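You operate a simulated robot arm through the tools that you are given. There is no shell and no other tool. Be economical: measure what you need, move in short steps, check, and stop when the job is done.

Carry out the task below with a simulated robot arm. There is one attempt and no reset: what you move stays moved.

TASK
Clamp the thin slat, sand the old paint off it and free the clamp.
Fine: sanding block back on its spot.
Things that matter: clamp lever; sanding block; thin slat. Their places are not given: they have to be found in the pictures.

It is judged by the outcome, as a careful person would: the job done as asked, and still so three seconds after it is handed in. It fails if anything else is knocked over, pushed out of place, dropped, spilled or broken.

THE ROBOT
A 6-joint arm with a two-finger parallel gripper, fixed in place. Base frame: the origin is at the foot of the arm, x ahead of it, y to its left, z up; the work surface is at about z = 0.75. Lengths are in m, angles in rad, forces in N, time in s.
With the tool pointing down near the work surface it reaches from about 0.26 to 0.68 m from the base axis. Its first joint turns from -1.152 to 1.152 rad. Payload 2.9 kg.
Tool frame: the origin (TCP) lies between the finger pads and is the grasp point; the fingertips stand 0.03 m ahead of it; z points along the fingers, y is the line along which they close. The gripper opens to 0.11 m. The fingers are 0.02 m wide and 0.01 m thick; the gripper's body (0.048 by 0.112 m) begins 0.055 m behind the TCP.
Orientation is that of the tool frame in the base frame, as [roll, pitch, yaw] about the fixed x, y, z axes, in that order (R = Rz(yaw) Ry(pitch) Rx(roll)). With the fingers straight down and closing along the base's y, the tool's x points along the base's -x, its y along +y and its z along -z.

THE INTERFACE
- The arm moves only by the tool step_arm. Its argument "moves" is one flat list of numbers, 6 for each row, row after row: the shift along the tool's x, y, z in m, then the turn, a rotation vector about the tool's x, y, z in rad. In form: [x, y, z, ax, ay, az, x, y, z, ax, ay, az, ...]. A call has 1 to 8 rows; each row is the pose to reach, as a shift and turn from the pose commanded when the call began, along the tool's axes at that moment. "grip" is the gripper command, from -1 (shut) to 1 (fully open), values between in proportion, set as the call begins (left out, the last holds). A row lasts 0.2 s, in which the tool goes at most 0.05 m and 0.15 rad; a call with a longer step from one row to the next is refused whole, and so is a gripper value outside its range. A pose out of reach is approached as far as the arm can. The call stops where the force on the tool passes 70 N (or 10 N more than at its start, if that is more) or the arm is blocked; 0.2 s more then pass. The fingers move at their own pace (about 0.108 m/s each) and stop on an object; they squeeze with about 43 N. The grip force told is the motor's: it shows also when the fingers shut on nothing. Time passes only in rows, and 0.2 s behind the last, so rows that repeat a pose let the fingers close. It gives the time, the measured TCP pose, the force on the tool (base axes), the opening and the grip force at its end, in the units of the frame above (readings bear some noise).
- Cameras (640 x 400 px; columns grow to the right, rows downward): "scene" is fixed at [0.0937, 0.4221, 1.3959]; the picture's right is [-0.80, -0.59, 0.00], its down [-0.27, 0.36, -0.89] and it looks along [0.53, -0.72, -0.45] (base axes); focal length 330 px, centre (320, 200). "wrist" rides on the gripper at [-0.036, 0, -0.057] in the tool frame; the picture's right is [0.00, -1.00, 0.00], its down [0.97, 0.00, -0.24] and it looks along [0.24, 0.00, 0.97] (tool axes); focal length 218 px, centre (320, 200).
- snapshot(camera): a new picture of that camera. No time passes.
- pixel_to_xyz(camera, pixels): for up to 12 pixels [column, row] of the newest picture of that camera ("zoom" is the newest enlarged one), the place [x, y, z] in the base frame of the surface seen there, good to about 0.003 m, but the place of the scene camera against the robot may be out by one fixed shift of up to 0.025 m in any direction. No time passes.
- close_up(camera, box): a new picture of the part [left, top, right, bottom] of that camera's present view, enlarged. No time passes.
- hand_in(): hands the job in; it is judged then, once.

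Work in short steps. Measure before you move; look again where a grasp or a placing could have gone wrong, and mend it. You have 80 turns and 34 pictures in all, the two below and enlarged ones among them. Open the gripper and draw the arm clear of the work before you hand the job in, unless the task says otherwise; then end with one line.

The tools are called after ">>>" by a JSON object that holds its "fn" and its "kwargs". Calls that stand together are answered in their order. step_arm: Moves the arm, as the interface text tells. Its arguments: {"type":"object","properties":{"moves":{"type":"array"},"grip":{"type":"number"}},"required":["moves"]} The other tools are called the same way: snapshot (camera) takes a picture; pixel_to_xyz (camera, pixels) gives the place of the surface under pixels of a picture; close_up (camera, box) takes an enlarged picture of a part of a camera's view; hand_in () hands the job in.

At the start:

```text
time: 0.0
tcp_pos: [0.465, -0.088, 1.1226]
tcp_rot: [3.141, 0.0, 3.141]
wrist_force: [-0.8, -0.4, 0.0]
width: 0.1102
grip_force: 0.0
```

scene: 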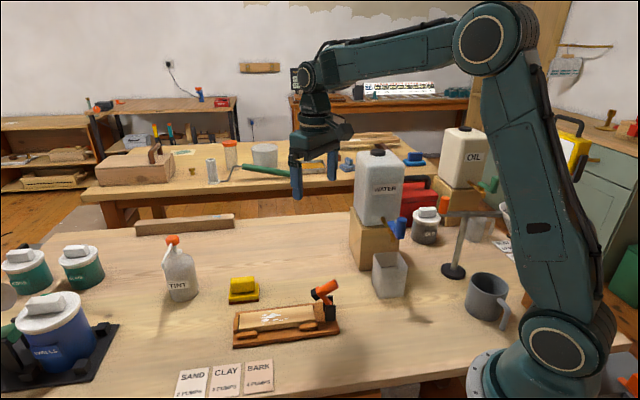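
wrist: 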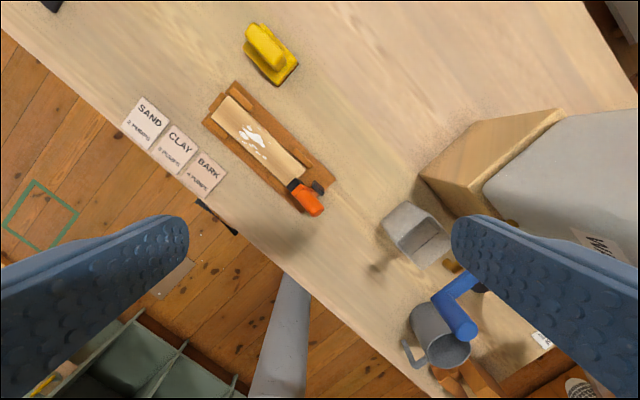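

The slat with white paint is at wrist (258,138), the orange lever at (305,195), and the yellow sanding block at (270,52). I'll enlarge both views.

>>> {"fn": "close_up", "kwargs": {"camera": "scene", "box": [210, 260, 370, 360]}}

>>> {"fn": "close_up", "kwargs": {"camera": "wrist", "box": [180, 10, 356, 230]}}

>>> {"fn": "pixel_to_xyz", "kwargs": {"camera": "wrist", "pixels": [[263, 45], [277, 82], [296, 64], [250, 45], [270, 50], [225, 100], [300, 172], [258, 138], [292, 184], [318, 210], [318, 187], [240, 85]]}}

>>> {"fn": "pixel_to_xyz", "kwargs": {"camera": "scene", "pixels": [[242, 283], [242, 298], [237, 318], [312, 308], [270, 318], [325, 290], [330, 310], [316, 293], [336, 283], [237, 345], [338, 331], [270, 328]]}}

```text
4.00 times, centred on (290, 310) of scene
```

zoom: 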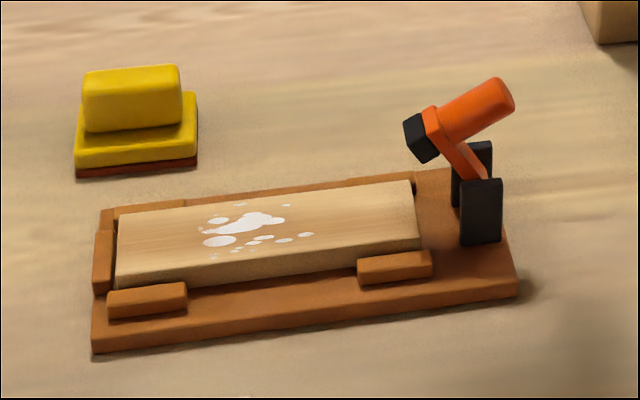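

```text
1.82 times, centred on (268, 120) of wrist
```

zoom: 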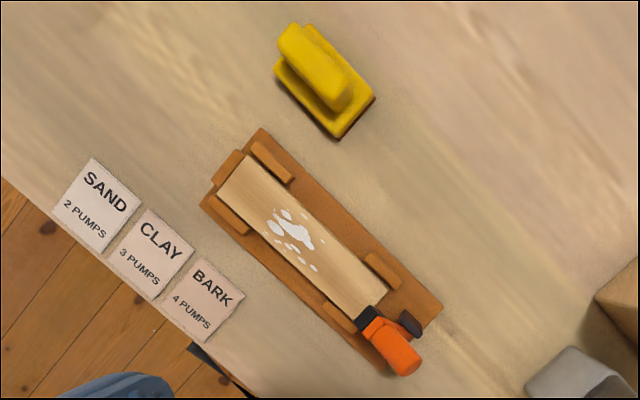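

```text
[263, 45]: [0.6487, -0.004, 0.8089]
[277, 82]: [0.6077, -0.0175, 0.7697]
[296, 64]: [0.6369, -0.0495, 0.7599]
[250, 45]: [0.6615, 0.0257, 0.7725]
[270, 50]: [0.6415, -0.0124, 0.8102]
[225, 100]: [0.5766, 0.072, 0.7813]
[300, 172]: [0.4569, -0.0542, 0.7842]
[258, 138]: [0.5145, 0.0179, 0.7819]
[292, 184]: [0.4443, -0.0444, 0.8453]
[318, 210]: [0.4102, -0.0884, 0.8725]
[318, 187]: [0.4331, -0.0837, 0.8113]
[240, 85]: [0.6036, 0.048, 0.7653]
```

```text
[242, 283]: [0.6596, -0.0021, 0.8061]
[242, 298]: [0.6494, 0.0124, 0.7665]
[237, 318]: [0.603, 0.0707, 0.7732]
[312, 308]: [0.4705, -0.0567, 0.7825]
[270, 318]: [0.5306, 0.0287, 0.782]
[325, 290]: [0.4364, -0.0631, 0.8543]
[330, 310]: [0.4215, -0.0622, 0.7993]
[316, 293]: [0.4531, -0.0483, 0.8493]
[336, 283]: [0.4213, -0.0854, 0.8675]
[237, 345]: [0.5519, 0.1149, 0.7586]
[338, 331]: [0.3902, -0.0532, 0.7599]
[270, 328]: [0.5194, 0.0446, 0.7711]
```

Slat runs about along (-0.69,-0.73). I turn the tool so its x lies along the slat and come closer to measure, keeping well above the lever.

>>> {"fn": "step_arm", "kwargs": {"moves": [-0.006, 0.015, 0.025, 0, 0, -0.135, -0.012, 0.03, 0.05, 0, 0, -0.27, -0.018, 0.045, 0.075, 0, 0, -0.405, -0.024, 0.06, 0.1, 0, 0, -0.54, -0.03, 0.075, 0.125, 0, 0, -0.675, -0.035, 0.088, 0.15, 0, 0, -0.81, -0.035, 0.088, 0.15, 0, 0, -0.81]}}

>>> {"fn": "snapshot", "kwargs": {"camera": "wrist"}}

```text
time: 1.6
tcp_pos: [0.4993, -0.0005, 0.9727]
tcp_rot: [-3.14, 0.001, -2.329]
wrist_force: [0.0, 0.0, 0.3]
width: 0.11
grip_force: 0.1
```

```text
29 pictures are left
```

wrist: 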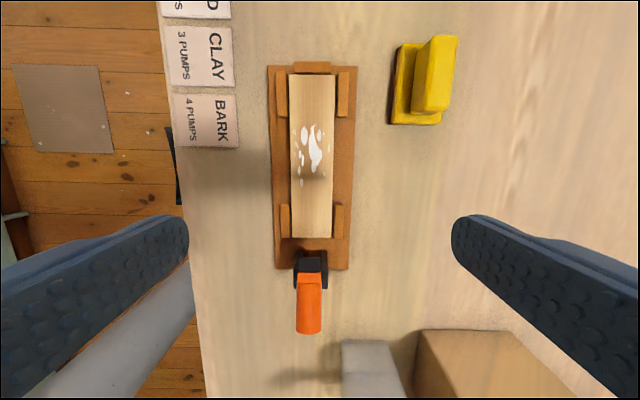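

Slat is now upright in the wrist view (x 290–335). I measure slat, lever and block here.

>>> {"fn": "pixel_to_xyz", "kwargs": {"camera": "wrist", "pixels": [[312, 78], [312, 235], [292, 150], [332, 150], [312, 150], [310, 258], [310, 300], [310, 328], [300, 245], [322, 245], [320, 285], [335, 262]]}}

>>> {"fn": "pixel_to_xyz", "kwargs": {"camera": "wrist", "pixels": [[443, 40], [433, 108], [430, 70], [450, 70], [440, 75], [400, 48], [393, 122], [440, 124], [405, 85], [300, 130], [330, 150], [312, 175]]}}

>>> {"fn": "close_up", "kwargs": {"camera": "wrist", "box": [250, 20, 490, 345]}}

```text
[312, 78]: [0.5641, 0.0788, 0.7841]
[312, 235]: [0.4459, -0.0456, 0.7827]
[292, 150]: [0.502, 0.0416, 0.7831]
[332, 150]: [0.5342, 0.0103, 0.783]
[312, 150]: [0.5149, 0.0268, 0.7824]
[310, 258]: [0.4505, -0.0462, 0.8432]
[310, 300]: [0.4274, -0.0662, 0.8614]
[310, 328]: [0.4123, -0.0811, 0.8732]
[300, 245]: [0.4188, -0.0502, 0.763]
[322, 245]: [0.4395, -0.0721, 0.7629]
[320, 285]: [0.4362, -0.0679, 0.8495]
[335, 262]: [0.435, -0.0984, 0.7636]
```

```text
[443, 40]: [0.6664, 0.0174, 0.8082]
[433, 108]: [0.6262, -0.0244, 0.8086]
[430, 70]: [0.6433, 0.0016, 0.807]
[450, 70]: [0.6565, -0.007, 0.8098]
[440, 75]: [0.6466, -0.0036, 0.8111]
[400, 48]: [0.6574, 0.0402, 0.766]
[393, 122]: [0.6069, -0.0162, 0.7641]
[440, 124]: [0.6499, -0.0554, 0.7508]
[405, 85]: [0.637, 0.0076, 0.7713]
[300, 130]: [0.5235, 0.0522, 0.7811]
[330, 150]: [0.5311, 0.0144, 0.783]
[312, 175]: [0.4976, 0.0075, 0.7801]
```

```text
1.23 times, centred on (370, 182) of wrist
```

zoom: 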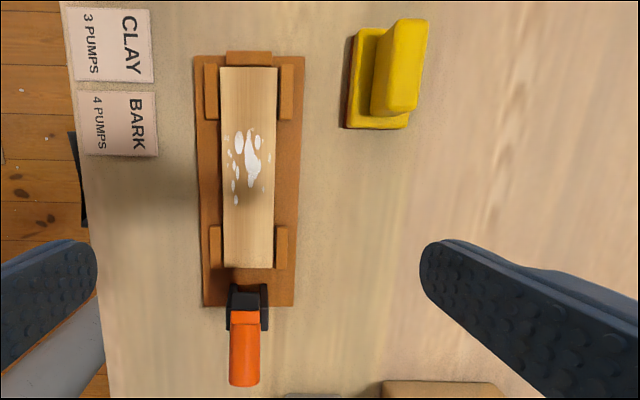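

Lever handle back end is at about (0.412,-0.081,0.873). Before going behind it I check the neighbouring cup and box locations.

>>> {"fn": "pixel_to_xyz", "kwargs": {"camera": "wrist", "pixels": [[345, 345], [395, 345], [415, 345], [425, 332], [500, 332], [560, 380], [395, 390], [350, 390]]}}

>>> {"fn": "pixel_to_xyz", "kwargs": {"camera": "scene", "pixels": [[375, 185], [358, 160], [398, 230], [405, 220], [375, 258], [405, 265], [360, 215], [390, 295]]}}

```text
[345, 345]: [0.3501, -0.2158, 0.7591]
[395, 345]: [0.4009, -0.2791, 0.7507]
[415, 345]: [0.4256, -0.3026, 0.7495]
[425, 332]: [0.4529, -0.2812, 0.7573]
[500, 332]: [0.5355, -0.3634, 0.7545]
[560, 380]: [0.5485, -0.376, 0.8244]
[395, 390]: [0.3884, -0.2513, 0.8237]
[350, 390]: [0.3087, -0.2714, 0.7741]
```

```text
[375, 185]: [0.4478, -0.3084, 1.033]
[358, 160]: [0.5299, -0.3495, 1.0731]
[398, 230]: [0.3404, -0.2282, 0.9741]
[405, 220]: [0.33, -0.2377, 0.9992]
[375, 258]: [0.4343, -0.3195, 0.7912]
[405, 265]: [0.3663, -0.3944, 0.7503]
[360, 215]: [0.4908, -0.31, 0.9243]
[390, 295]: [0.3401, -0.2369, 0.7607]
```

Clearance is good (tap about 0.12 m away). I shut the gripper, go behind the handle at height, then lower.

>>> {"fn": "step_arm", "kwargs": {"moves": [0.04, 0.002, 0, 0, 0, 0, 0.08, 0.004, 0, 0, 0, 0, 0.12, 0.006, 0, 0, 0, 0, 0.159, 0.008, 0, 0, 0, 0, 0.159, 0.008, 0.045, 0, 0, 0, 0.159, 0.008, 0.09, 0, 0, 0, 0.159, 0.008, 0.09, 0, 0, 0], "grip": -1}}

>>> {"fn": "close_up", "kwargs": {"camera": "scene", "box": [210, 210, 402, 360]}}

```text
time: 3.2
tcp_pos: [0.383, -0.1069, 0.8819]
tcp_rot: [3.142, 0.0, -2.332]
wrist_force: [0.5, 0.5, -0.1]
width: 0.0001
grip_force: 37.6
```

```text
2.67 times, centred on (306, 285) of scene
```

zoom: 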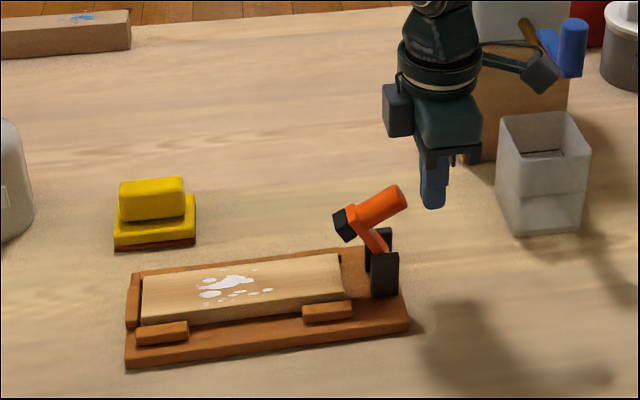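

Fingers are right behind the handle. I push forward along the slat in small steps.

>>> {"fn": "step_arm", "kwargs": {"moves": [-0.015, -0.003, 0, 0, 0, 0, -0.03, -0.003, 0, 0, 0, 0, -0.04, -0.003, 0, 0, 0, 0, -0.05, -0.003, 0, 0, 0, 0, -0.06, -0.003, 0, 0, 0, 0, -0.07, -0.003, 0, 0, 0, 0, -0.08, -0.003, 0, 0, 0, 0]}}

>>> {"fn": "close_up", "kwargs": {"camera": "scene", "box": [210, 210, 402, 360]}}

```text
time: 4.8
tcp_pos: [0.4421, -0.0536, 0.8829]
tcp_rot: [-3.139, -0.001, -2.331]
wrist_force: [-0.2, 0.2, 0.0]
width: 0.0001
grip_force: 37.3
```

```text
2.67 times, centred on (306, 285) of scene
```

zoom: 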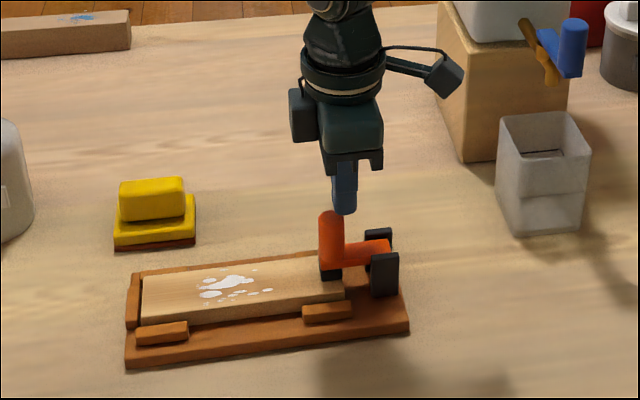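

The lever arm lies flat with its pad on the slat. I back off, lower a little and push once more to be sure it is seated.

>>> {"fn": "step_arm", "kwargs": {"moves": [0.025, 0, 0, 0, 0, 0, 0.025, 0, 0.02, 0, 0, 0, 0.015, 0, 0.02, 0, 0, 0, 0.008, 0, 0.02, 0, 0, 0, 0.002, 0, 0.02, 0, 0, 0, -0.003, 0, 0.02, 0, 0, 0, -0.007, 0, 0.02, 0, 0, 0]}}

```text
time: 6.4
tcp_pos: [0.4477, -0.0487, 0.8628]
tcp_rot: [-3.141, 0.001, -2.334]
wrist_force: [-7.0, -6.2, 1.9]
width: 0.0
grip_force: 38.3
```

Seated (contact about 9 N). I back off, rise, and go to above the sanding block, opening the gripper.

>>> {"fn": "step_arm", "kwargs": {"moves": [0.03, 0, 0, 0, 0, 0, 0.03, 0, -0.05, 0, 0, 0, 0.03, 0, -0.1, 0, 0, 0, -0.01, -0.022, -0.107, 0, 0, 0, -0.05, -0.044, -0.107, 0, 0, 0, -0.09, -0.066, -0.107, 0, 0, 0, -0.13, -0.088, -0.107, 0, 0, 0, -0.17, -0.112, -0.107, 0, 0, 0]}}

>>> {"fn": "step_arm", "kwargs": {"moves": [0, 0, 0, 0, 0, 0, 0, 0, 0, 0, 0, 0, 0, 0, 0, 0, 0, 0], "grip": 0.3}}

>>> {"fn": "snapshot", "kwargs": {"camera": "wrist"}}

```text
time: 8.2
tcp_pos: [0.6434, -0.0056, 0.9704]
tcp_rot: [3.139, -0.003, -2.332]
wrist_force: [0.4, 0.2, 0.6]
width: 0.0
grip_force: 38.0
```

```text
time: 9.0
tcp_pos: [0.6446, -0.0053, 0.9707]
tcp_rot: [3.141, 0.0, -2.329]
wrist_force: [-0.1, -0.3, 0.7]
width: 0.0715
grip_force: 0.1
```

```text
25 pictures are left
```

wrist: 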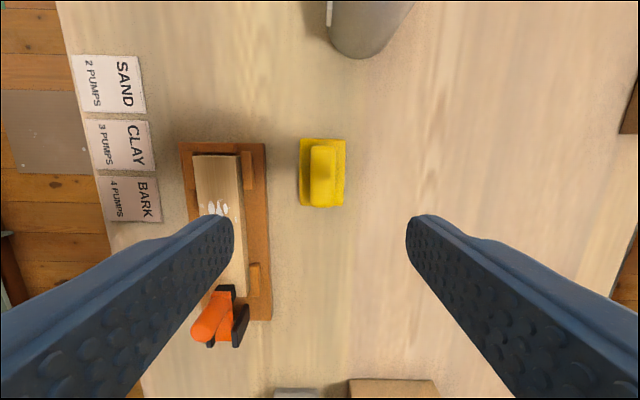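

The block sits aligned with the tool, its ridge centred at about (323,175). I measure its corners.

>>> {"fn": "pixel_to_xyz", "kwargs": {"camera": "wrist", "pixels": [[313, 175], [334, 175], [323, 150], [323, 202], [302, 144], [302, 200], [342, 146], [341, 200], [323, 206], [305, 175], [340, 175], [323, 142]]}}

>>> {"fn": "close_up", "kwargs": {"camera": "wrist", "box": [282, 125, 362, 225]}}

>>> {"fn": "pixel_to_xyz", "kwargs": {"camera": "scene", "pixels": [[232, 278], [255, 277], [230, 300], [258, 299]]}}

```text
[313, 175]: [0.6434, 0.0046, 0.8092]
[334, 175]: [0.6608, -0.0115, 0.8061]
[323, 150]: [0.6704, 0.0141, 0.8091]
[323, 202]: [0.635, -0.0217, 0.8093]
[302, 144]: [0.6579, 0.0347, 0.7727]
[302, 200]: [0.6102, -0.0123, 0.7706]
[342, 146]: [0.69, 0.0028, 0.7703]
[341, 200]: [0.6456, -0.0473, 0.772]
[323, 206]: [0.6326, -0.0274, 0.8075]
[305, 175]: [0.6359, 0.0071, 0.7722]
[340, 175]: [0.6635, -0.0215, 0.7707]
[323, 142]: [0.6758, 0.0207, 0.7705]
```

```text
4.00 times, centred on (322, 175) of wrist
```

zoom: 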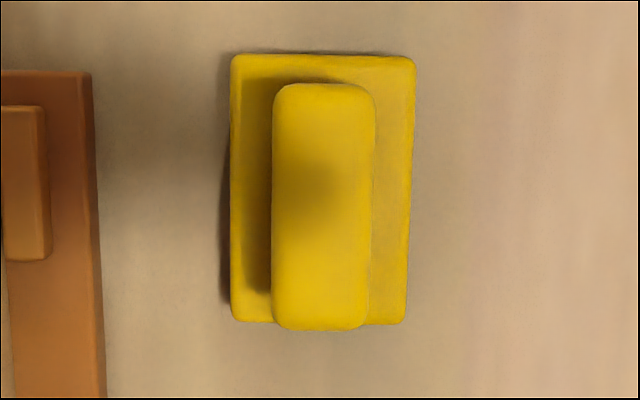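

```text
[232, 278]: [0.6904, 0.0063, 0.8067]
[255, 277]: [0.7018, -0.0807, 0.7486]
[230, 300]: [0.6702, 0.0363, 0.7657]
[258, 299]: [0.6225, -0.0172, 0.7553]
```

Block centre is about (0.6515,-0.0045), ridge 0.025 wide, base top z 0.771. I line up and descend to TCP z≈0.807 with a 0.055 opening.

>>> {"fn": "step_arm", "kwargs": {"moves": [-0.0053, -0.0045, 0.03, 0, 0, 0, -0.0053, -0.0045, 0.07, 0, 0, 0, -0.0053, -0.0045, 0.11, 0, 0, 0, -0.0053, -0.0045, 0.14, 0, 0, 0, -0.0053, -0.0045, 0.155, 0, 0, 0, -0.0053, -0.0045, 0.163, 0, 0, 0, -0.0053, -0.0045, 0.163, 0, 0, 0], "grip": 0}}

>>> {"fn": "close_up", "kwargs": {"camera": "scene", "box": [190, 210, 350, 360]}}

```text
time: 10.6
tcp_pos: [0.653, -0.0028, 0.807]
tcp_rot: [3.141, -0.002, -2.331]
wrist_force: [-0.2, -0.7, -0.7]
width: 0.0551
grip_force: 0.1
```

```text
2.67 times, centred on (270, 285) of scene
```

zoom: 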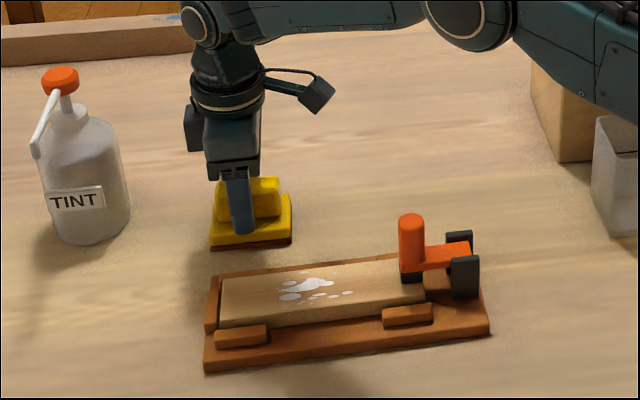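

Aligned; I close on the ridge.

>>> {"fn": "step_arm", "kwargs": {"moves": [0, 0, 0, 0, 0, 0, 0, 0, 0, 0, 0, 0, 0, 0, 0, 0, 0, 0], "grip": -1}}

>>> {"fn": "step_arm", "kwargs": {"moves": [0, 0, -0.02, 0, 0, 0, 0, 0, -0.05, 0, 0, 0, 0, 0, -0.09, 0, 0, 0, 0, 0, -0.09, 0, 0, 0]}}

>>> {"fn": "snapshot", "kwargs": {"camera": "wrist"}}

>>> {"fn": "close_up", "kwargs": {"camera": "scene", "box": [190, 210, 350, 360]}}

```text
time: 11.4
tcp_pos: [0.6537, -0.0022, 0.8062]
tcp_rot: [-3.14, 0.001, -2.332]
wrist_force: [-0.1, 1.3, 0.0]
width: 0.025
grip_force: 43.0
```

```text
time: 12.4
tcp_pos: [0.6508, -0.0027, 0.8977]
tcp_rot: [-3.141, 0.0, -2.331]
wrist_force: [-0.1, -0.1, -0.5]
width: 0.0254
grip_force: 43.5
```

```text
22 pictures are left
```

wrist: 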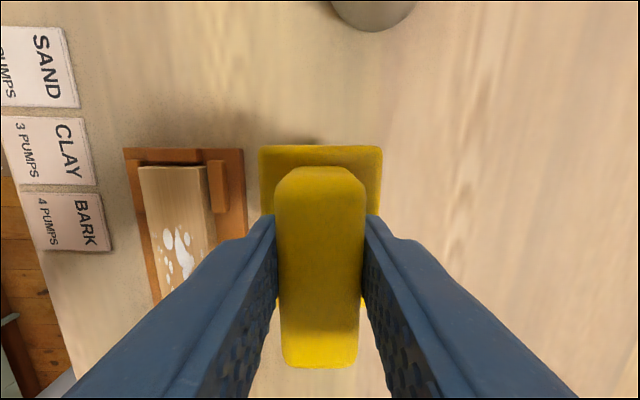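

```text
2.67 times, centred on (270, 285) of scene
```

zoom: 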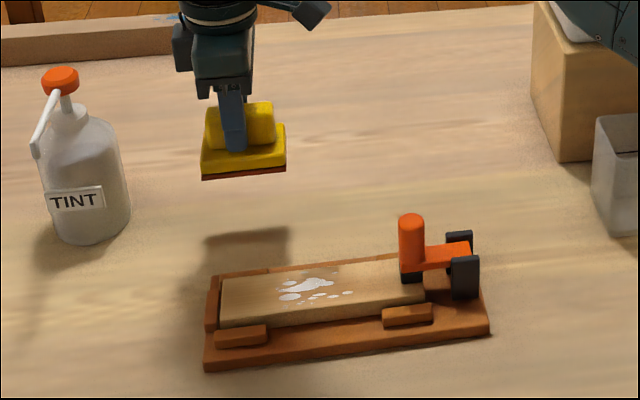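

Block is held level (width 0.025). I carry it over the paint and lower to about 2 mm over the slat.

>>> {"fn": "step_arm", "kwargs": {"moves": [0.012, 0.03, 0, 0, 0, 0, 0.024, 0.06, 0, 0, 0, 0, 0.036, 0.09, 0, 0, 0, 0, 0.047, 0.121, 0, 0, 0, 0, 0.047, 0.121, 0.03, 0, 0, 0, 0.047, 0.121, 0.045, 0, 0, 0, 0.047, 0.121, 0.053, 0, 0, 0, 0.047, 0.121, 0.053, 0, 0, 0]}}

>>> {"fn": "snapshot", "kwargs": {"camera": "wrist"}}

>>> {"fn": "close_up", "kwargs": {"camera": "scene", "box": [190, 210, 350, 360]}}

```text
time: 14.2
tcp_pos: [0.5316, 0.0454, 0.8422]
tcp_rot: [-3.141, 0.0, -2.331]
wrist_force: [-0.6, 0.1, -1.4]
width: 0.0252
grip_force: 42.8
```

```text
20 pictures are left
```

wrist: 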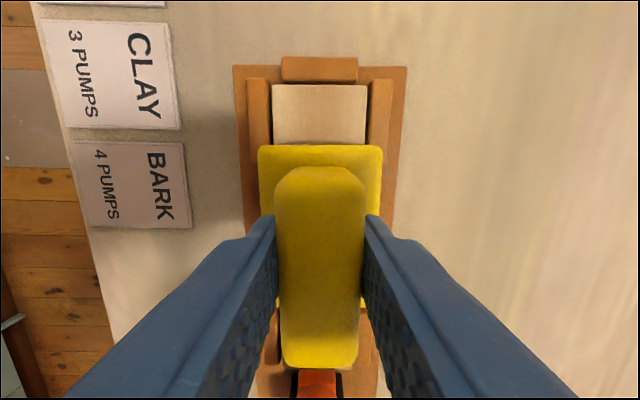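

```text
2.67 times, centred on (270, 285) of scene
```

zoom: 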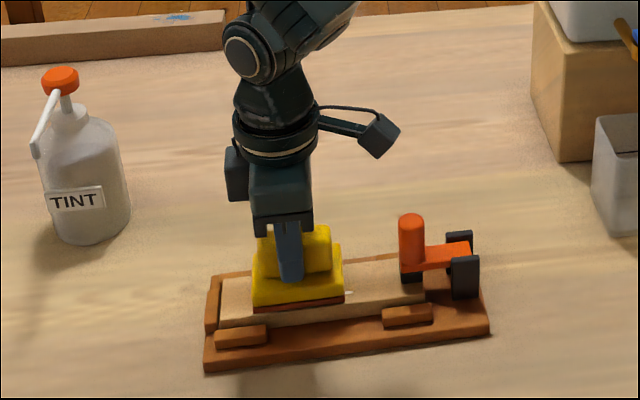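

Block is centred over the slat. I lower a few mm to press and read the force.

>>> {"fn": "step_arm", "kwargs": {"moves": [0, 0, 0.002, 0, 0, 0, 0, 0, 0.004, 0, 0, 0, 0, 0, 0.005, 0, 0, 0]}}

```text
time: 15.0
tcp_pos: [0.5327, 0.0471, 0.8396]
tcp_rot: [-3.141, 0.001, -2.333]
wrist_force: [-2.2, 0.1, 5.8]
width: 0.0251
grip_force: 42.9
```

Contact at about 7 N. I stroke along the slat and back with slightly more pressure.

>>> {"fn": "step_arm", "kwargs": {"moves": [0.015, 0, 0.002, 0, 0, 0, 0.03, 0, 0.002, 0, 0, 0, 0.045, 0, 0.002, 0, 0, 0, 0.045, 0, 0.002, 0, 0, 0, 0.03, 0, 0.002, 0, 0, 0, 0.015, 0, 0.002, 0, 0, 0, 0, 0, 0.002, 0, 0, 0, 0, 0, 0.002, 0, 0, 0]}}

>>> {"fn": "step_arm", "kwargs": {"moves": [0.015, 0, 0.002, 0, 0, 0, 0.03, 0, 0.002, 0, 0, 0, 0.045, 0, 0.002, 0, 0, 0, 0.045, 0, 0.002, 0, 0, 0, 0.03, 0, 0.002, 0, 0, 0, 0.015, 0, 0.002, 0, 0, 0, 0, 0, 0.002, 0, 0, 0, -0.008, 0, 0.002, 0, 0, 0]}}

>>> {"fn": "close_up", "kwargs": {"camera": "scene", "box": [190, 210, 350, 360]}}

```text
time: 16.8
tcp_pos: [0.5321, 0.048, 0.8385]
tcp_rot: [-3.139, -0.003, -2.332]
wrist_force: [-7.2, -6.2, 21.7]
width: 0.025
grip_force: 43.4
```

```text
time: 18.6
tcp_pos: [0.5384, 0.0515, 0.8354]
tcp_rot: [-3.141, -0.002, -2.332]
wrist_force: [-5.7, -6.8, 17.2]
width: 0.0255
grip_force: 42.4
```

```text
2.67 times, centred on (270, 285) of scene
```

zoom: 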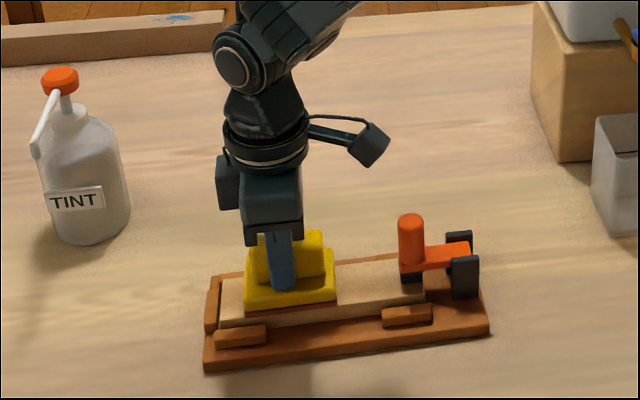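

Pressed at 17–22 N over two double strokes. I lift to inspect the slat.

>>> {"fn": "step_arm", "kwargs": {"moves": [0, 0, -0.02, 0, 0, 0, 0, 0, -0.06, 0, 0, 0, -0.02, -0.03, -0.06, 0, 0, 0, -0.03, -0.07, -0.06, 0, 0, 0, -0.03, -0.11, -0.06, 0, 0, 0, -0.03, -0.11, -0.06, 0, 0, 0]}}

>>> {"fn": "close_up", "kwargs": {"camera": "scene", "box": [190, 210, 350, 360]}}

>>> {"fn": "snapshot", "kwargs": {"camera": "wrist"}}

```text
time: 20.0
tcp_pos: [0.6379, -0.0009, 0.8948]
tcp_rot: [3.14, 0.0, -2.33]
wrist_force: [-0.3, 0.0, -1.3]
width: 0.0252
grip_force: 43.2
```

```text
2.67 times, centred on (270, 285) of scene
```

zoom: 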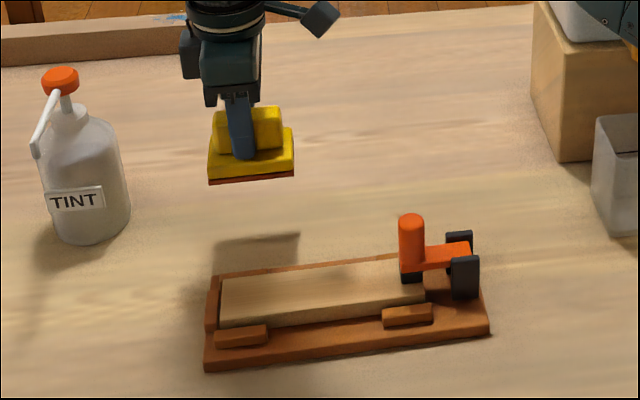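

```text
16 pictures are left
```

wrist: 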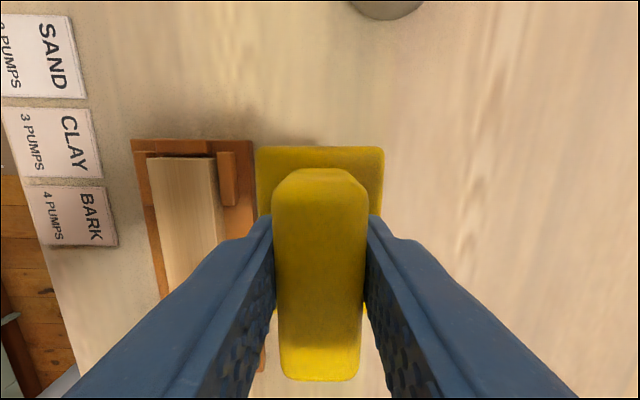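

Paint is all gone. I return to the grasp column (-0.009,-0.011) and lower the block to its spot.

>>> {"fn": "step_arm", "kwargs": {"moves": [-0.009, -0.011, 0, 0, 0, 0, -0.009, -0.011, 0.04, 0, 0, 0, -0.009, -0.011, 0.07, 0, 0, 0, -0.009, -0.011, 0.082, 0, 0, 0, -0.009, -0.011, 0.087, 0, 0, 0, -0.009, -0.011, 0.087, 0, 0, 0]}}

>>> {"fn": "step_arm", "kwargs": {"moves": [0, 0, 0.002, 0, 0, 0, 0, 0, 0.004, 0, 0, 0, 0, 0, 0.004, 0, 0, 0]}}

>>> {"fn": "close_up", "kwargs": {"camera": "scene", "box": [190, 210, 350, 360]}}

```text
time: 21.4
tcp_pos: [0.6522, -0.0031, 0.808]
tcp_rot: [3.141, 0.0, -2.331]
wrist_force: [-0.7, 0.9, -0.4]
width: 0.0255
grip_force: 43.2
```

```text
time: 22.2
tcp_pos: [0.6508, -0.0021, 0.804]
tcp_rot: [-3.14, 0.0, -2.332]
wrist_force: [0.2, 0.9, -1.5]
width: 0.0252
grip_force: 43.3
```

```text
2.67 times, centred on (270, 285) of scene
```

zoom: 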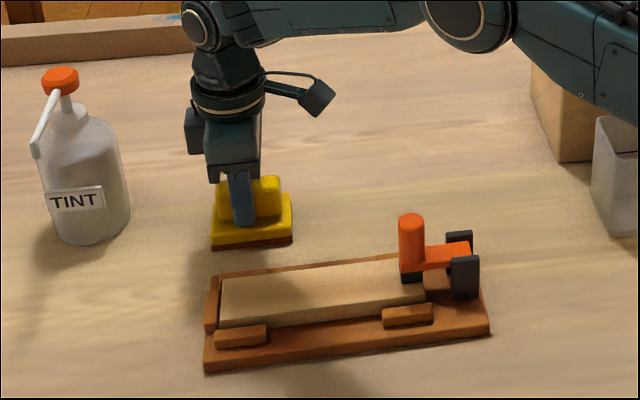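

Still no contact (-1.5 N); I lower a little more until the load comes off.

>>> {"fn": "step_arm", "kwargs": {"moves": [0, 0, 0.001, 0, 0, 0, 0, 0, 0.002, 0, 0, 0]}}

```text
time: 22.8
tcp_pos: [0.6523, -0.0025, 0.8032]
tcp_rot: [-3.14, 0.002, -2.332]
wrist_force: [-1.5, 0.9, 10.1]
width: 0.0252
grip_force: 43.5
```

Contact. I release and rise.

>>> {"fn": "step_arm", "kwargs": {"moves": [0, 0, -0.001, 0, 0, 0, 0, 0, -0.001, 0, 0, 0, 0, 0, -0.001, 0, 0, 0], "grip": 0}}

>>> {"fn": "step_arm", "kwargs": {"moves": [0, 0, -0.03, 0, 0, 0, 0, 0, -0.07, 0, 0, 0, 0, 0, -0.11, 0, 0, 0, 0, 0, -0.15, 0, 0, 0, 0.0053, 0.0045, -0.167, 0, 0, 0, 0.0053, 0.0045, -0.167, 0, 0, 0]}}

>>> {"fn": "snapshot", "kwargs": {"camera": "wrist"}}

>>> {"fn": "pixel_to_xyz", "kwargs": {"camera": "wrist", "pixels": [[313, 175], [334, 175], [302, 144], [302, 200], [342, 146], [341, 200]]}}

```text
time: 23.6
tcp_pos: [0.6514, -0.0016, 0.8015]
tcp_rot: [3.141, 0.0, -2.331]
wrist_force: [-0.1, -0.9, 0.1]
width: 0.0549
grip_force: 0.1
```

```text
time: 25.0
tcp_pos: [0.6432, -0.0034, 0.9703]
tcp_rot: [-3.141, -0.002, -2.33]
wrist_force: [0.3, -0.2, -0.3]
width: 0.0552
grip_force: 0.1
```

```text
14 pictures are left
```

wrist: 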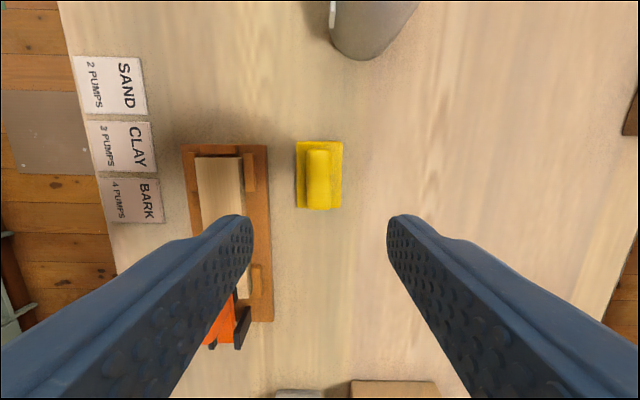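

```text
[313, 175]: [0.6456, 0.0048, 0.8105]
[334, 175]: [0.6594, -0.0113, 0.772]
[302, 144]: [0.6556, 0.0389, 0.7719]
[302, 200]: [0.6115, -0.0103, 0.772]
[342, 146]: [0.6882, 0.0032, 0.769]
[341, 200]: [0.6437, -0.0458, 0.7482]
```

The block seems a few mm nearer the fixture than before; I compare with the same enlarged box.

>>> {"fn": "close_up", "kwargs": {"camera": "wrist", "box": [282, 125, 362, 225]}}

>>> {"fn": "close_up", "kwargs": {"camera": "scene", "box": [210, 260, 370, 360]}}

>>> {"fn": "pixel_to_xyz", "kwargs": {"camera": "wrist", "pixels": [[299, 144], [298, 204], [341, 144], [339, 205], [266, 148], [185, 148], [145, 58], [163, 220], [318, 155], [318, 205], [309, 180], [328, 180]]}}

```text
4.00 times, centred on (322, 175) of wrist
```

zoom: 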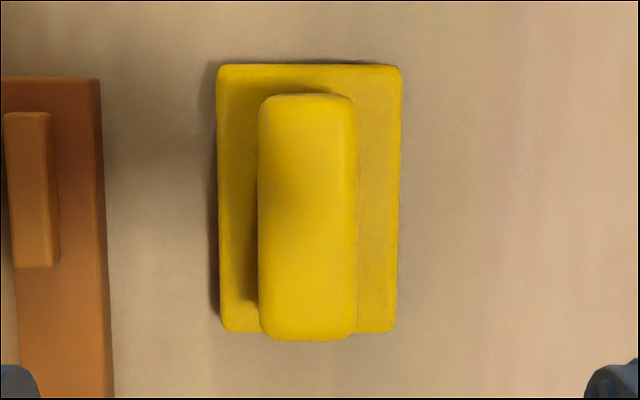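

```text
4.00 times, centred on (290, 310) of scene
```

zoom: 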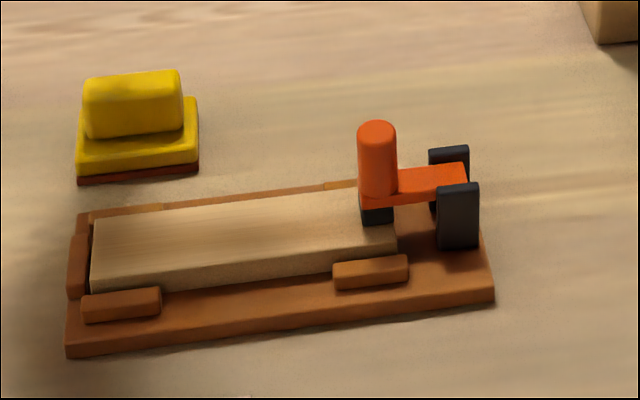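

```text
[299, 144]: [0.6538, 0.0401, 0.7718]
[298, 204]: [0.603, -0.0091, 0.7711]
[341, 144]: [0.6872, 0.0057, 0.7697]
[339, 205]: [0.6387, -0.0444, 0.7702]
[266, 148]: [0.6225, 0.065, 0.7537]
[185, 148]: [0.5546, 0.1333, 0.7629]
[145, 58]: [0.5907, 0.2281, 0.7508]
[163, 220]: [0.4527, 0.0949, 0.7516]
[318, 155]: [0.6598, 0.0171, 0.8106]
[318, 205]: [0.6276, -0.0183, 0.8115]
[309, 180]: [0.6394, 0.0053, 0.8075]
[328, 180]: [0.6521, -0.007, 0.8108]
```

The block is ~6 mm off towards the fixture, and the fixture itself slid ~14 mm forward during my seating push (scene corner 233→227). I first re-centre the block: regrip at its original column (t +0.007).

>>> {"fn": "step_arm", "kwargs": {"moves": [-0.005, -0.0072, 0.03, 0, 0, 0, -0.005, -0.0072, 0.07, 0, 0, 0, -0.005, -0.0072, 0.11, 0, 0, 0, -0.005, -0.0072, 0.14, 0, 0, 0, -0.005, -0.0072, 0.155, 0, 0, 0, -0.005, -0.0072, 0.161, 0, 0, 0, -0.005, -0.0072, 0.161, 0, 0, 0]}}

>>> {"fn": "step_arm", "kwargs": {"moves": [0, 0, 0, 0, 0, 0, 0, 0, 0, 0, 0, 0, 0, 0, 0, 0, 0, 0], "grip": -1}}

>>> {"fn": "close_up", "kwargs": {"camera": "scene", "box": [210, 260, 370, 360]}}

```text
time: 26.6
tcp_pos: [0.6556, -0.0048, 0.8076]
tcp_rot: [3.141, 0.0, -2.331]
wrist_force: [0.2, -0.2, 0.4]
width: 0.0551
grip_force: 0.0
```

```text
time: 27.4
tcp_pos: [0.6557, -0.0056, 0.8082]
tcp_rot: [3.141, 0.001, -2.332]
wrist_force: [0.1, 0.2, 0.0]
width: 0.0251
grip_force: 42.7
```

```text
4.00 times, centred on (290, 310) of scene
```

zoom: 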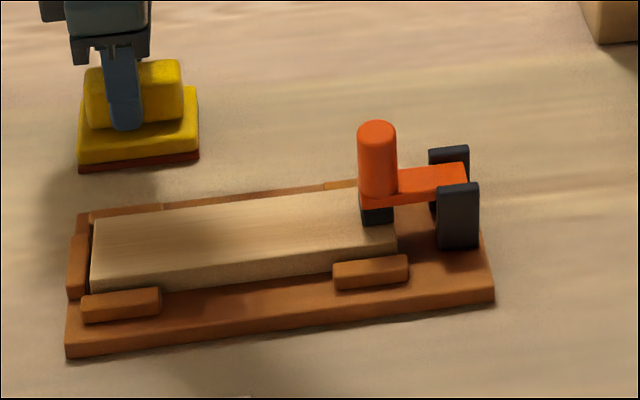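

Now the block is ~5.5 mm beyond its original spot (corner (198,160) vs (197,168)). I slide it back 5.5 mm while gripped and compare.

>>> {"fn": "step_arm", "kwargs": {"moves": [-0.001, 0.003, 0, 0, 0, 0, -0.001, 0.0055, 0, 0, 0, 0, -0.001, 0.0055, 0, 0, 0, 0]}}

>>> {"fn": "step_arm", "kwargs": {"moves": [0, 0, 0, 0, 0, 0, 0, 0, 0, 0, 0, 0], "grip": 0}}

>>> {"fn": "close_up", "kwargs": {"camera": "scene", "box": [210, 260, 370, 360]}}

```text
time: 28.2
tcp_pos: [0.6509, -0.0003, 0.8095]
tcp_rot: [3.141, 0.0, -2.332]
wrist_force: [-0.8, -0.7, 0.1]
width: 0.0252
grip_force: 43.0
```

```text
time: 28.8
tcp_pos: [0.6511, 0.0006, 0.8094]
tcp_rot: [3.141, 0.0, -2.331]
wrist_force: [0.8, 0.2, 0.3]
width: 0.0552
grip_force: 0.0
```

```text
4.00 times, centred on (290, 310) of scene
```

zoom: 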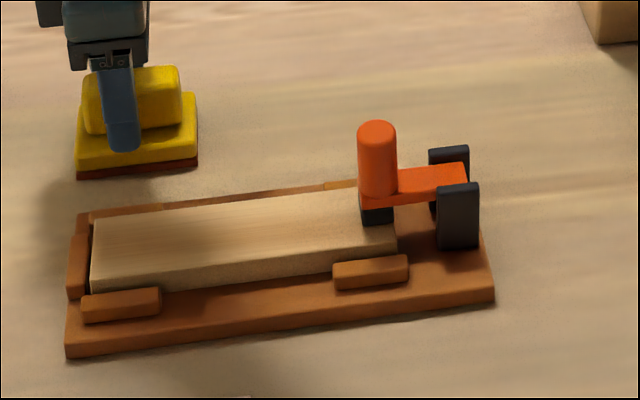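

Block corners (76,178),(197,168) now match the original. I rise, shut the gripper, and move to in front of the lever handle.

>>> {"fn": "step_arm", "kwargs": {"moves": [0, 0, -0.04, 0, 0, 0, 0, 0, -0.08, 0, 0, 0, 0, 0, -0.12, 0, 0, 0, 0.025, 0.03, -0.12, 0, 0, 0, 0.05, 0.06, -0.12, 0, 0, 0, 0.075, 0.09, -0.12, 0, 0, 0, 0.1, 0.1176, -0.12, 0, 0, 0, 0.1, 0.1176, -0.12, 0, 0, 0]}}

>>> {"fn": "step_arm", "kwargs": {"moves": [0, 0, 0, 0, 0, 0, 0, 0, 0, 0, 0, 0], "grip": -1}}

>>> {"fn": "snapshot", "kwargs": {"camera": "wrist"}}

```text
time: 30.6
tcp_pos: [0.495, 0.0082, 0.9299]
tcp_rot: [3.142, 0.0, -2.331]
wrist_force: [-0.2, 0.5, 1.1]
width: 0.055
grip_force: 0.1
```

```text
time: 31.2
tcp_pos: [0.4971, 0.0078, 0.9294]
tcp_rot: [-3.142, -0.001, -2.332]
wrist_force: [0.0, -0.5, 0.4]
width: 0.0001
grip_force: 37.6
```

```text
9 pictures are left
```

wrist: 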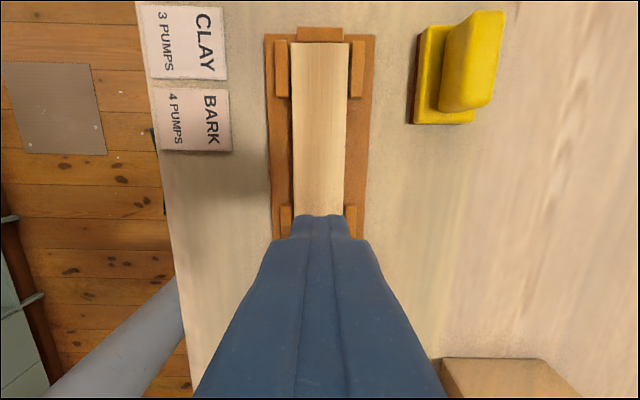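

At s=0.348, t=0.3555, centred in front of the handle. I lower to TCP z 0.868 and push back in small steps.

>>> {"fn": "step_arm", "kwargs": {"moves": [0, 0, 0.03, 0, 0, 0, 0, 0, 0.06, 0, 0, 0, 0.015, 0, 0.0615, 0, 0, 0, 0.03, 0, 0.0615, 0, 0, 0, 0.04, 0, 0.0615, 0, 0, 0, 0.05, 0, 0.0615, 0, 0, 0, 0.06, 0, 0.0615, 0, 0, 0]}}

>>> {"fn": "close_up", "kwargs": {"camera": "scene", "box": [210, 260, 370, 360]}}

```text
time: 32.8
tcp_pos: [0.4557, -0.0334, 0.8674]
tcp_rot: [3.141, 0.0, -2.331]
wrist_force: [5.4, 5.8, 3.8]
width: 0.0
grip_force: 37.8
```

```text
4.00 times, centred on (290, 310) of scene
```

zoom: 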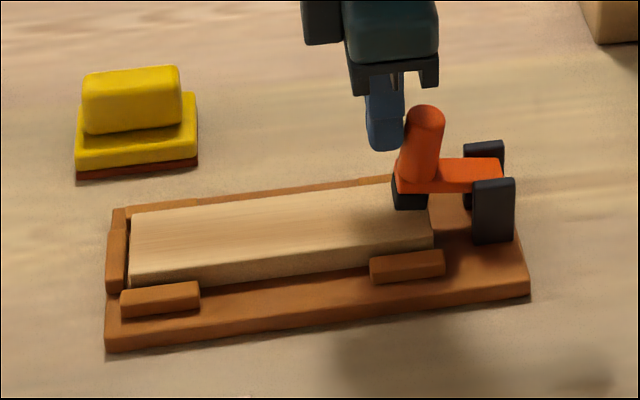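

The push slid the fixture back (now ~8 mm past its original place) with the lever only partly opened, so pushing is poor; gripping the handle and swinging it about its pivot is better. I measure the lever geometry.

>>> {"fn": "pixel_to_xyz", "kwargs": {"camera": "zoom", "pixels": [[425, 112], [420, 150], [412, 178], [440, 178], [470, 178], [495, 185], [495, 238], [484, 145], [405, 198], [432, 130], [410, 150], [515, 285]]}}

>>> {"fn": "step_arm", "kwargs": {"moves": [-0.03, 0, 0, 0, 0, 0, -0.03, 0, -0.04, 0, 0, 0, -0.02, 0, -0.085, 0, 0, 0, -0.02, 0, -0.085, 0, 0, 0, -0.02, 0, -0.085, 0, 0, 0], "grip": 0}}

>>> {"fn": "snapshot", "kwargs": {"camera": "wrist"}}

```text
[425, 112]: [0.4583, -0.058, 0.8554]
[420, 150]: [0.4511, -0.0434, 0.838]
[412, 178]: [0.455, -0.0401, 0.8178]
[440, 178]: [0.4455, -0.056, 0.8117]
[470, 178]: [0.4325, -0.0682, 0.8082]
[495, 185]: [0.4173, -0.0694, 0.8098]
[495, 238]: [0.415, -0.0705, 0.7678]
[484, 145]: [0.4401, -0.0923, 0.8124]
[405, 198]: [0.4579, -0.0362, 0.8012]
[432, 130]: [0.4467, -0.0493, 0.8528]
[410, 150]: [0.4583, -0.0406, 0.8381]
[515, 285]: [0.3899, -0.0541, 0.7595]
```

```text
time: 34.0
tcp_pos: [0.47, -0.0214, 0.953]
tcp_rot: [3.141, 0.001, -2.332]
wrist_force: [-0.3, 0.2, -0.7]
width: 0.055
grip_force: 0.0
```

```text
7 pictures are left
```

wrist: 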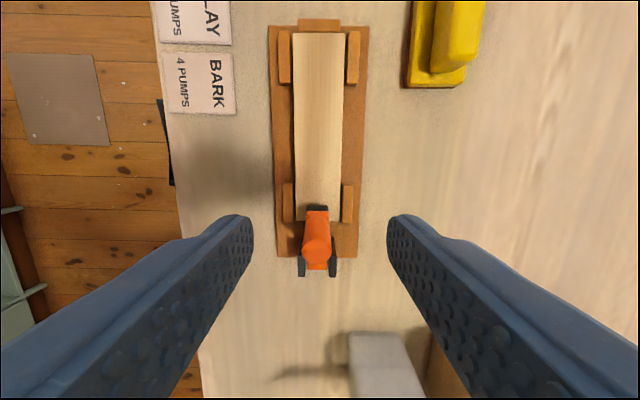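

Handle top is at (316,246) between the finger lines. I get its place and the fixture reference points.

>>> {"fn": "pixel_to_xyz", "kwargs": {"camera": "wrist", "pixels": [[316, 238], [316, 250], [316, 215], [302, 265], [333, 265], [316, 208], [325, 268], [320, 20], [302, 275], [333, 275], [316, 258], [306, 240]]}}

```text
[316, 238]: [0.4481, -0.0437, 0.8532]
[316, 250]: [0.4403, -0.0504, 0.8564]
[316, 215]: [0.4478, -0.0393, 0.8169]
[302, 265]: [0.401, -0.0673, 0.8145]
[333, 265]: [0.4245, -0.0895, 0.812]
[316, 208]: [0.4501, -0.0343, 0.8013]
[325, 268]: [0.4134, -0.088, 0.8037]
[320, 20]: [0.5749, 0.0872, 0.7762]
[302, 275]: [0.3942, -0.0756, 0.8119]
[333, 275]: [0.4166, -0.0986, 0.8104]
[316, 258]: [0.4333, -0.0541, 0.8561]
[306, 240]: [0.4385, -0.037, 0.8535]
```

Handle top centre s≈0.268, z 0.856; pivot about s 0.224, z 0.80. I descend with open fingers straddling the handle (clear of brackets) and grip it.

>>> {"fn": "step_arm", "kwargs": {"moves": [0.019, 0.001, 0, 0, 0, 0, 0.038, 0.0014, 0, 0, 0, 0, 0.038, 0.0014, 0.04, 0, 0, 0, 0.038, 0.0014, 0.08, 0, 0, 0, 0.038, 0.0014, 0.105, 0, 0, 0, 0.038, 0.0014, 0.105, 0, 0, 0], "grip": 0}}

>>> {"fn": "step_arm", "kwargs": {"moves": [0, 0, 0, 0, 0, 0, 0, 0, 0, 0, 0, 0, 0, 0, 0, 0, 0, 0], "grip": -1}}

```text
time: 35.4
tcp_pos: [0.4412, -0.0468, 0.846]
tcp_rot: [3.142, 0.0, -2.332]
wrist_force: [0.3, -0.2, -0.2]
width: 0.0551
grip_force: 0.0
```

```text
time: 36.2
tcp_pos: [0.44, -0.0471, 0.8466]
tcp_rot: [-3.141, 0.001, -2.332]
wrist_force: [-2.0, 2.0, -0.2]
width: 0.0227
grip_force: 43.5
```

Handle gripped (width 0.023). I swing it back along the arc about the pivot, tilting the tool with it, first 24°.

>>> {"fn": "step_arm", "kwargs": {"moves": [0.0068, 0, -0.0056, 0, -0.14, 0, 0.0145, 0, -0.0104, 0, -0.28, 0, 0.0228, 0, -0.0141, 0, -0.42, 0]}}

>>> {"fn": "close_up", "kwargs": {"camera": "scene", "box": [210, 260, 370, 360]}}

```text
time: 37.0
tcp_pos: [0.4256, -0.064, 0.8599]
tcp_rot: [-3.141, 0.422, -2.334]
wrist_force: [2.8, -0.1, -0.3]
width: 0.0227
grip_force: 42.7
```

```text
4.00 times, centred on (290, 310) of scene
```

zoom: 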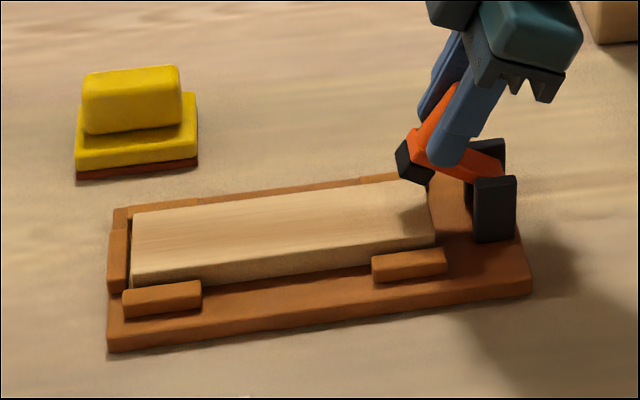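

The lever swings freely and the fixture stayed put. I continue the arc another ~19°.

>>> {"fn": "step_arm", "kwargs": {"moves": [0.0069, 0, -0.0058, 0, -0.14, 0, 0.0147, 0, -0.0106, 0, -0.28, 0, 0.0177, 0, -0.0122, 0, -0.33, 0, 0.0177, 0, -0.0122, 0, -0.33, 0]}}

>>> {"fn": "close_up", "kwargs": {"camera": "scene", "box": [210, 260, 370, 360]}}

```text
time: 38.0
tcp_pos: [0.412, -0.0793, 0.8652]
tcp_rot: [-3.141, 0.751, -2.331]
wrist_force: [2.5, 1.6, 0.4]
width: 0.0226
grip_force: 42.8
```

```text
4.00 times, centred on (290, 310) of scene
```

zoom: 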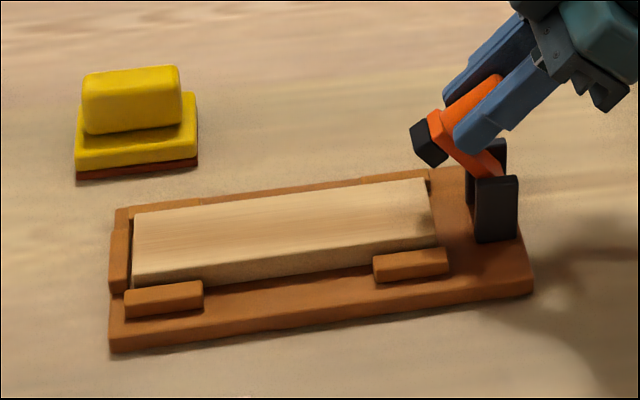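

Nearly at its original open angle; I add ~6° more and then read the force.

>>> {"fn": "step_arm", "kwargs": {"moves": [0.003, 0, -0.0025, 0, -0.06, 0, 0.0054, 0, -0.0045, 0, -0.11, 0, 0.0054, 0, -0.0045, 0, -0.11, 0]}}

```text
time: 38.8
tcp_pos: [0.4064, -0.0853, 0.8646]
tcp_rot: [3.141, 0.862, -2.332]
wrist_force: [1.2, 1.6, -0.6]
width: 0.0227
grip_force: 43.2
```

Lever is open with little force. I release, then straighten the tool upright while rising, away from the tap.

>>> {"fn": "step_arm", "kwargs": {"moves": [0, 0, 0, 0, 0, 0, 0, 0, 0, 0, 0, 0], "grip": 0}}

>>> {"fn": "step_arm", "kwargs": {"moves": [-0.0038, 0, -0.0033, 0, 0.144, 0, -0.0114, 0, -0.0098, 0, 0.288, 0, -0.019, 0, -0.0163, 0, 0.432, 0, -0.0304, 0, -0.026, 0, 0.576, 0, -0.0455, 0, -0.039, 0, 0.72, 0, -0.0607, 0, -0.0521, 0, 0.862, 0, -0.0607, 0, -0.0521, 0, 0.862, 0]}}

>>> {"fn": "close_up", "kwargs": {"camera": "scene", "box": [210, 260, 370, 360]}}

```text
time: 39.4
tcp_pos: [0.4061, -0.0845, 0.8657]
tcp_rot: [3.141, 0.861, -2.332]
wrist_force: [-0.1, 0.3, -0.4]
width: 0.0551
grip_force: 0.0
```

```text
time: 41.0
tcp_pos: [0.4074, -0.0834, 0.947]
tcp_rot: [-3.14, -0.004, -2.333]
wrist_force: [0.1, 0.1, -0.3]
width: 0.055
grip_force: 0.0
```

```text
4.00 times, centred on (290, 310) of scene
```

zoom: 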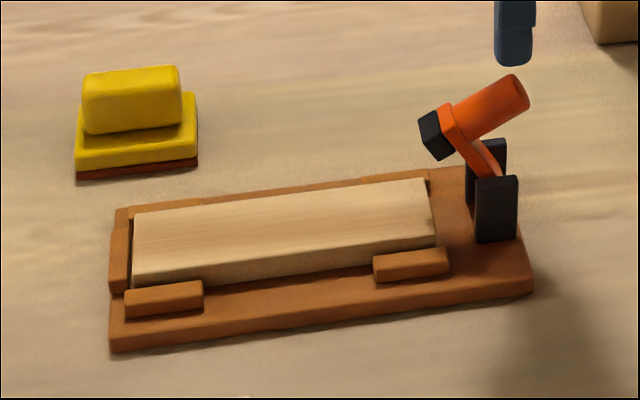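

Lever stays open. The fixture is ~10 mm back of its original place (corner 110 vs 92 in 4× zoom), so I go behind its two brackets with fingers 0.03 apart (straddling the handle) to push it forward.

>>> {"fn": "step_arm", "kwargs": {"moves": [0.02, 0, 0, 0, 0, 0, 0.04, 0, 0, 0, 0, 0, 0.04, 0, 0.04, 0, 0, 0, 0.04, 0, 0.08, 0, 0, 0, 0.04, 0, 0.105, 0, 0, 0, 0.04, 0, 0.115, 0, 0, 0, 0.04, 0, 0.115, 0, 0, 0], "grip": -0.4545}}

>>> {"fn": "snapshot", "kwargs": {"camera": "wrist"}}

```text
time: 42.6
tcp_pos: [0.3785, -0.1117, 0.8293]
tcp_rot: [3.141, -0.003, -2.332]
wrist_force: [0.3, -0.6, -0.6]
width: 0.0298
grip_force: 0.1
```

```text
3 pictures are left
```

wrist: 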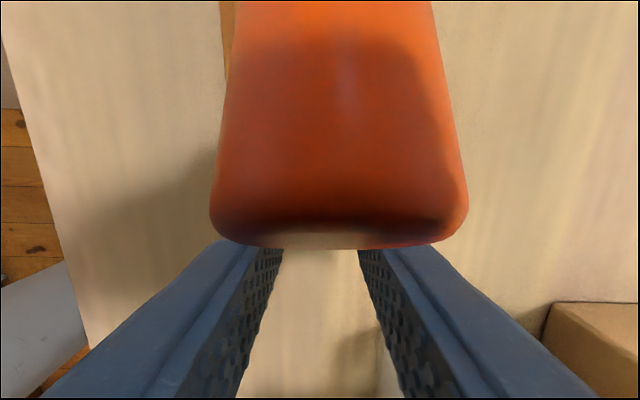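

Handle is ~1.7 mm right of the finger centre; I shift for that, raise 3 mm, and advance to near the brackets.

>>> {"fn": "step_arm", "kwargs": {"moves": [0, -0.0015, -0.003, 0, 0, 0, -0.008, -0.0015, -0.003, 0, 0, 0, -0.016, -0.0015, -0.003, 0, 0, 0, -0.016, -0.0015, -0.003, 0, 0, 0]}}

>>> {"fn": "step_arm", "kwargs": {"moves": [-0.002, 0, 0, 0, 0, 0, -0.004, 0, 0, 0, 0, 0]}}

```text
time: 43.6
tcp_pos: [0.3906, -0.1023, 0.8321]
tcp_rot: [-3.14, -0.001, -2.332]
wrist_force: [0.3, -0.2, -0.4]
width: 0.03
grip_force: 0.1
```

```text
time: 44.2
tcp_pos: [0.3948, -0.0986, 0.8331]
tcp_rot: [3.141, 0.001, -2.332]
wrist_force: [-0.2, -0.8, -0.1]
width: 0.03
grip_force: 0.0
```

No contact yet; I continue in 2 mm steps.

>>> {"fn": "step_arm", "kwargs": {"moves": [-0.002, 0, 0, 0, 0, 0, -0.004, 0, 0, 0, 0, 0]}}

>>> {"fn": "step_arm", "kwargs": {"moves": [-0.002, 0, 0, 0, 0, 0, -0.004, 0, 0, 0, 0, 0]}}

```text
time: 44.8
tcp_pos: [0.3958, -0.0977, 0.833]
tcp_rot: [3.138, -0.005, -2.333]
wrist_force: [-7.4, -7.6, 1.4]
width: 0.03
grip_force: 0.1
```

```text
time: 45.4
tcp_pos: [0.3983, -0.0933, 0.8336]
tcp_rot: [-3.141, -0.002, -2.332]
wrist_force: [-7.5, -8.3, 3.2]
width: 0.03
grip_force: 0.1
```

Contact (~11 N) and the fixture has slid ~4 mm; I push 5 mm more and compare.

>>> {"fn": "step_arm", "kwargs": {"moves": [-0.002, 0, 0, 0, 0, 0, -0.004, 0, 0, 0, 0, 0, -0.005, 0, 0, 0, 0, 0]}}

>>> {"fn": "close_up", "kwargs": {"camera": "scene", "box": [210, 260, 370, 360]}}

```text
time: 46.2
tcp_pos: [0.4035, -0.0898, 0.8329]
tcp_rot: [3.141, -0.002, -2.332]
wrist_force: [-8.4, -8.3, 3.2]
width: 0.0299
grip_force: 0.0
```

```text
4.00 times, centred on (290, 310) of scene
```

zoom: 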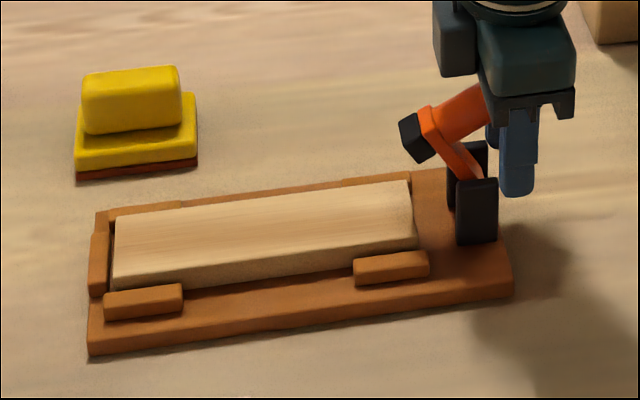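

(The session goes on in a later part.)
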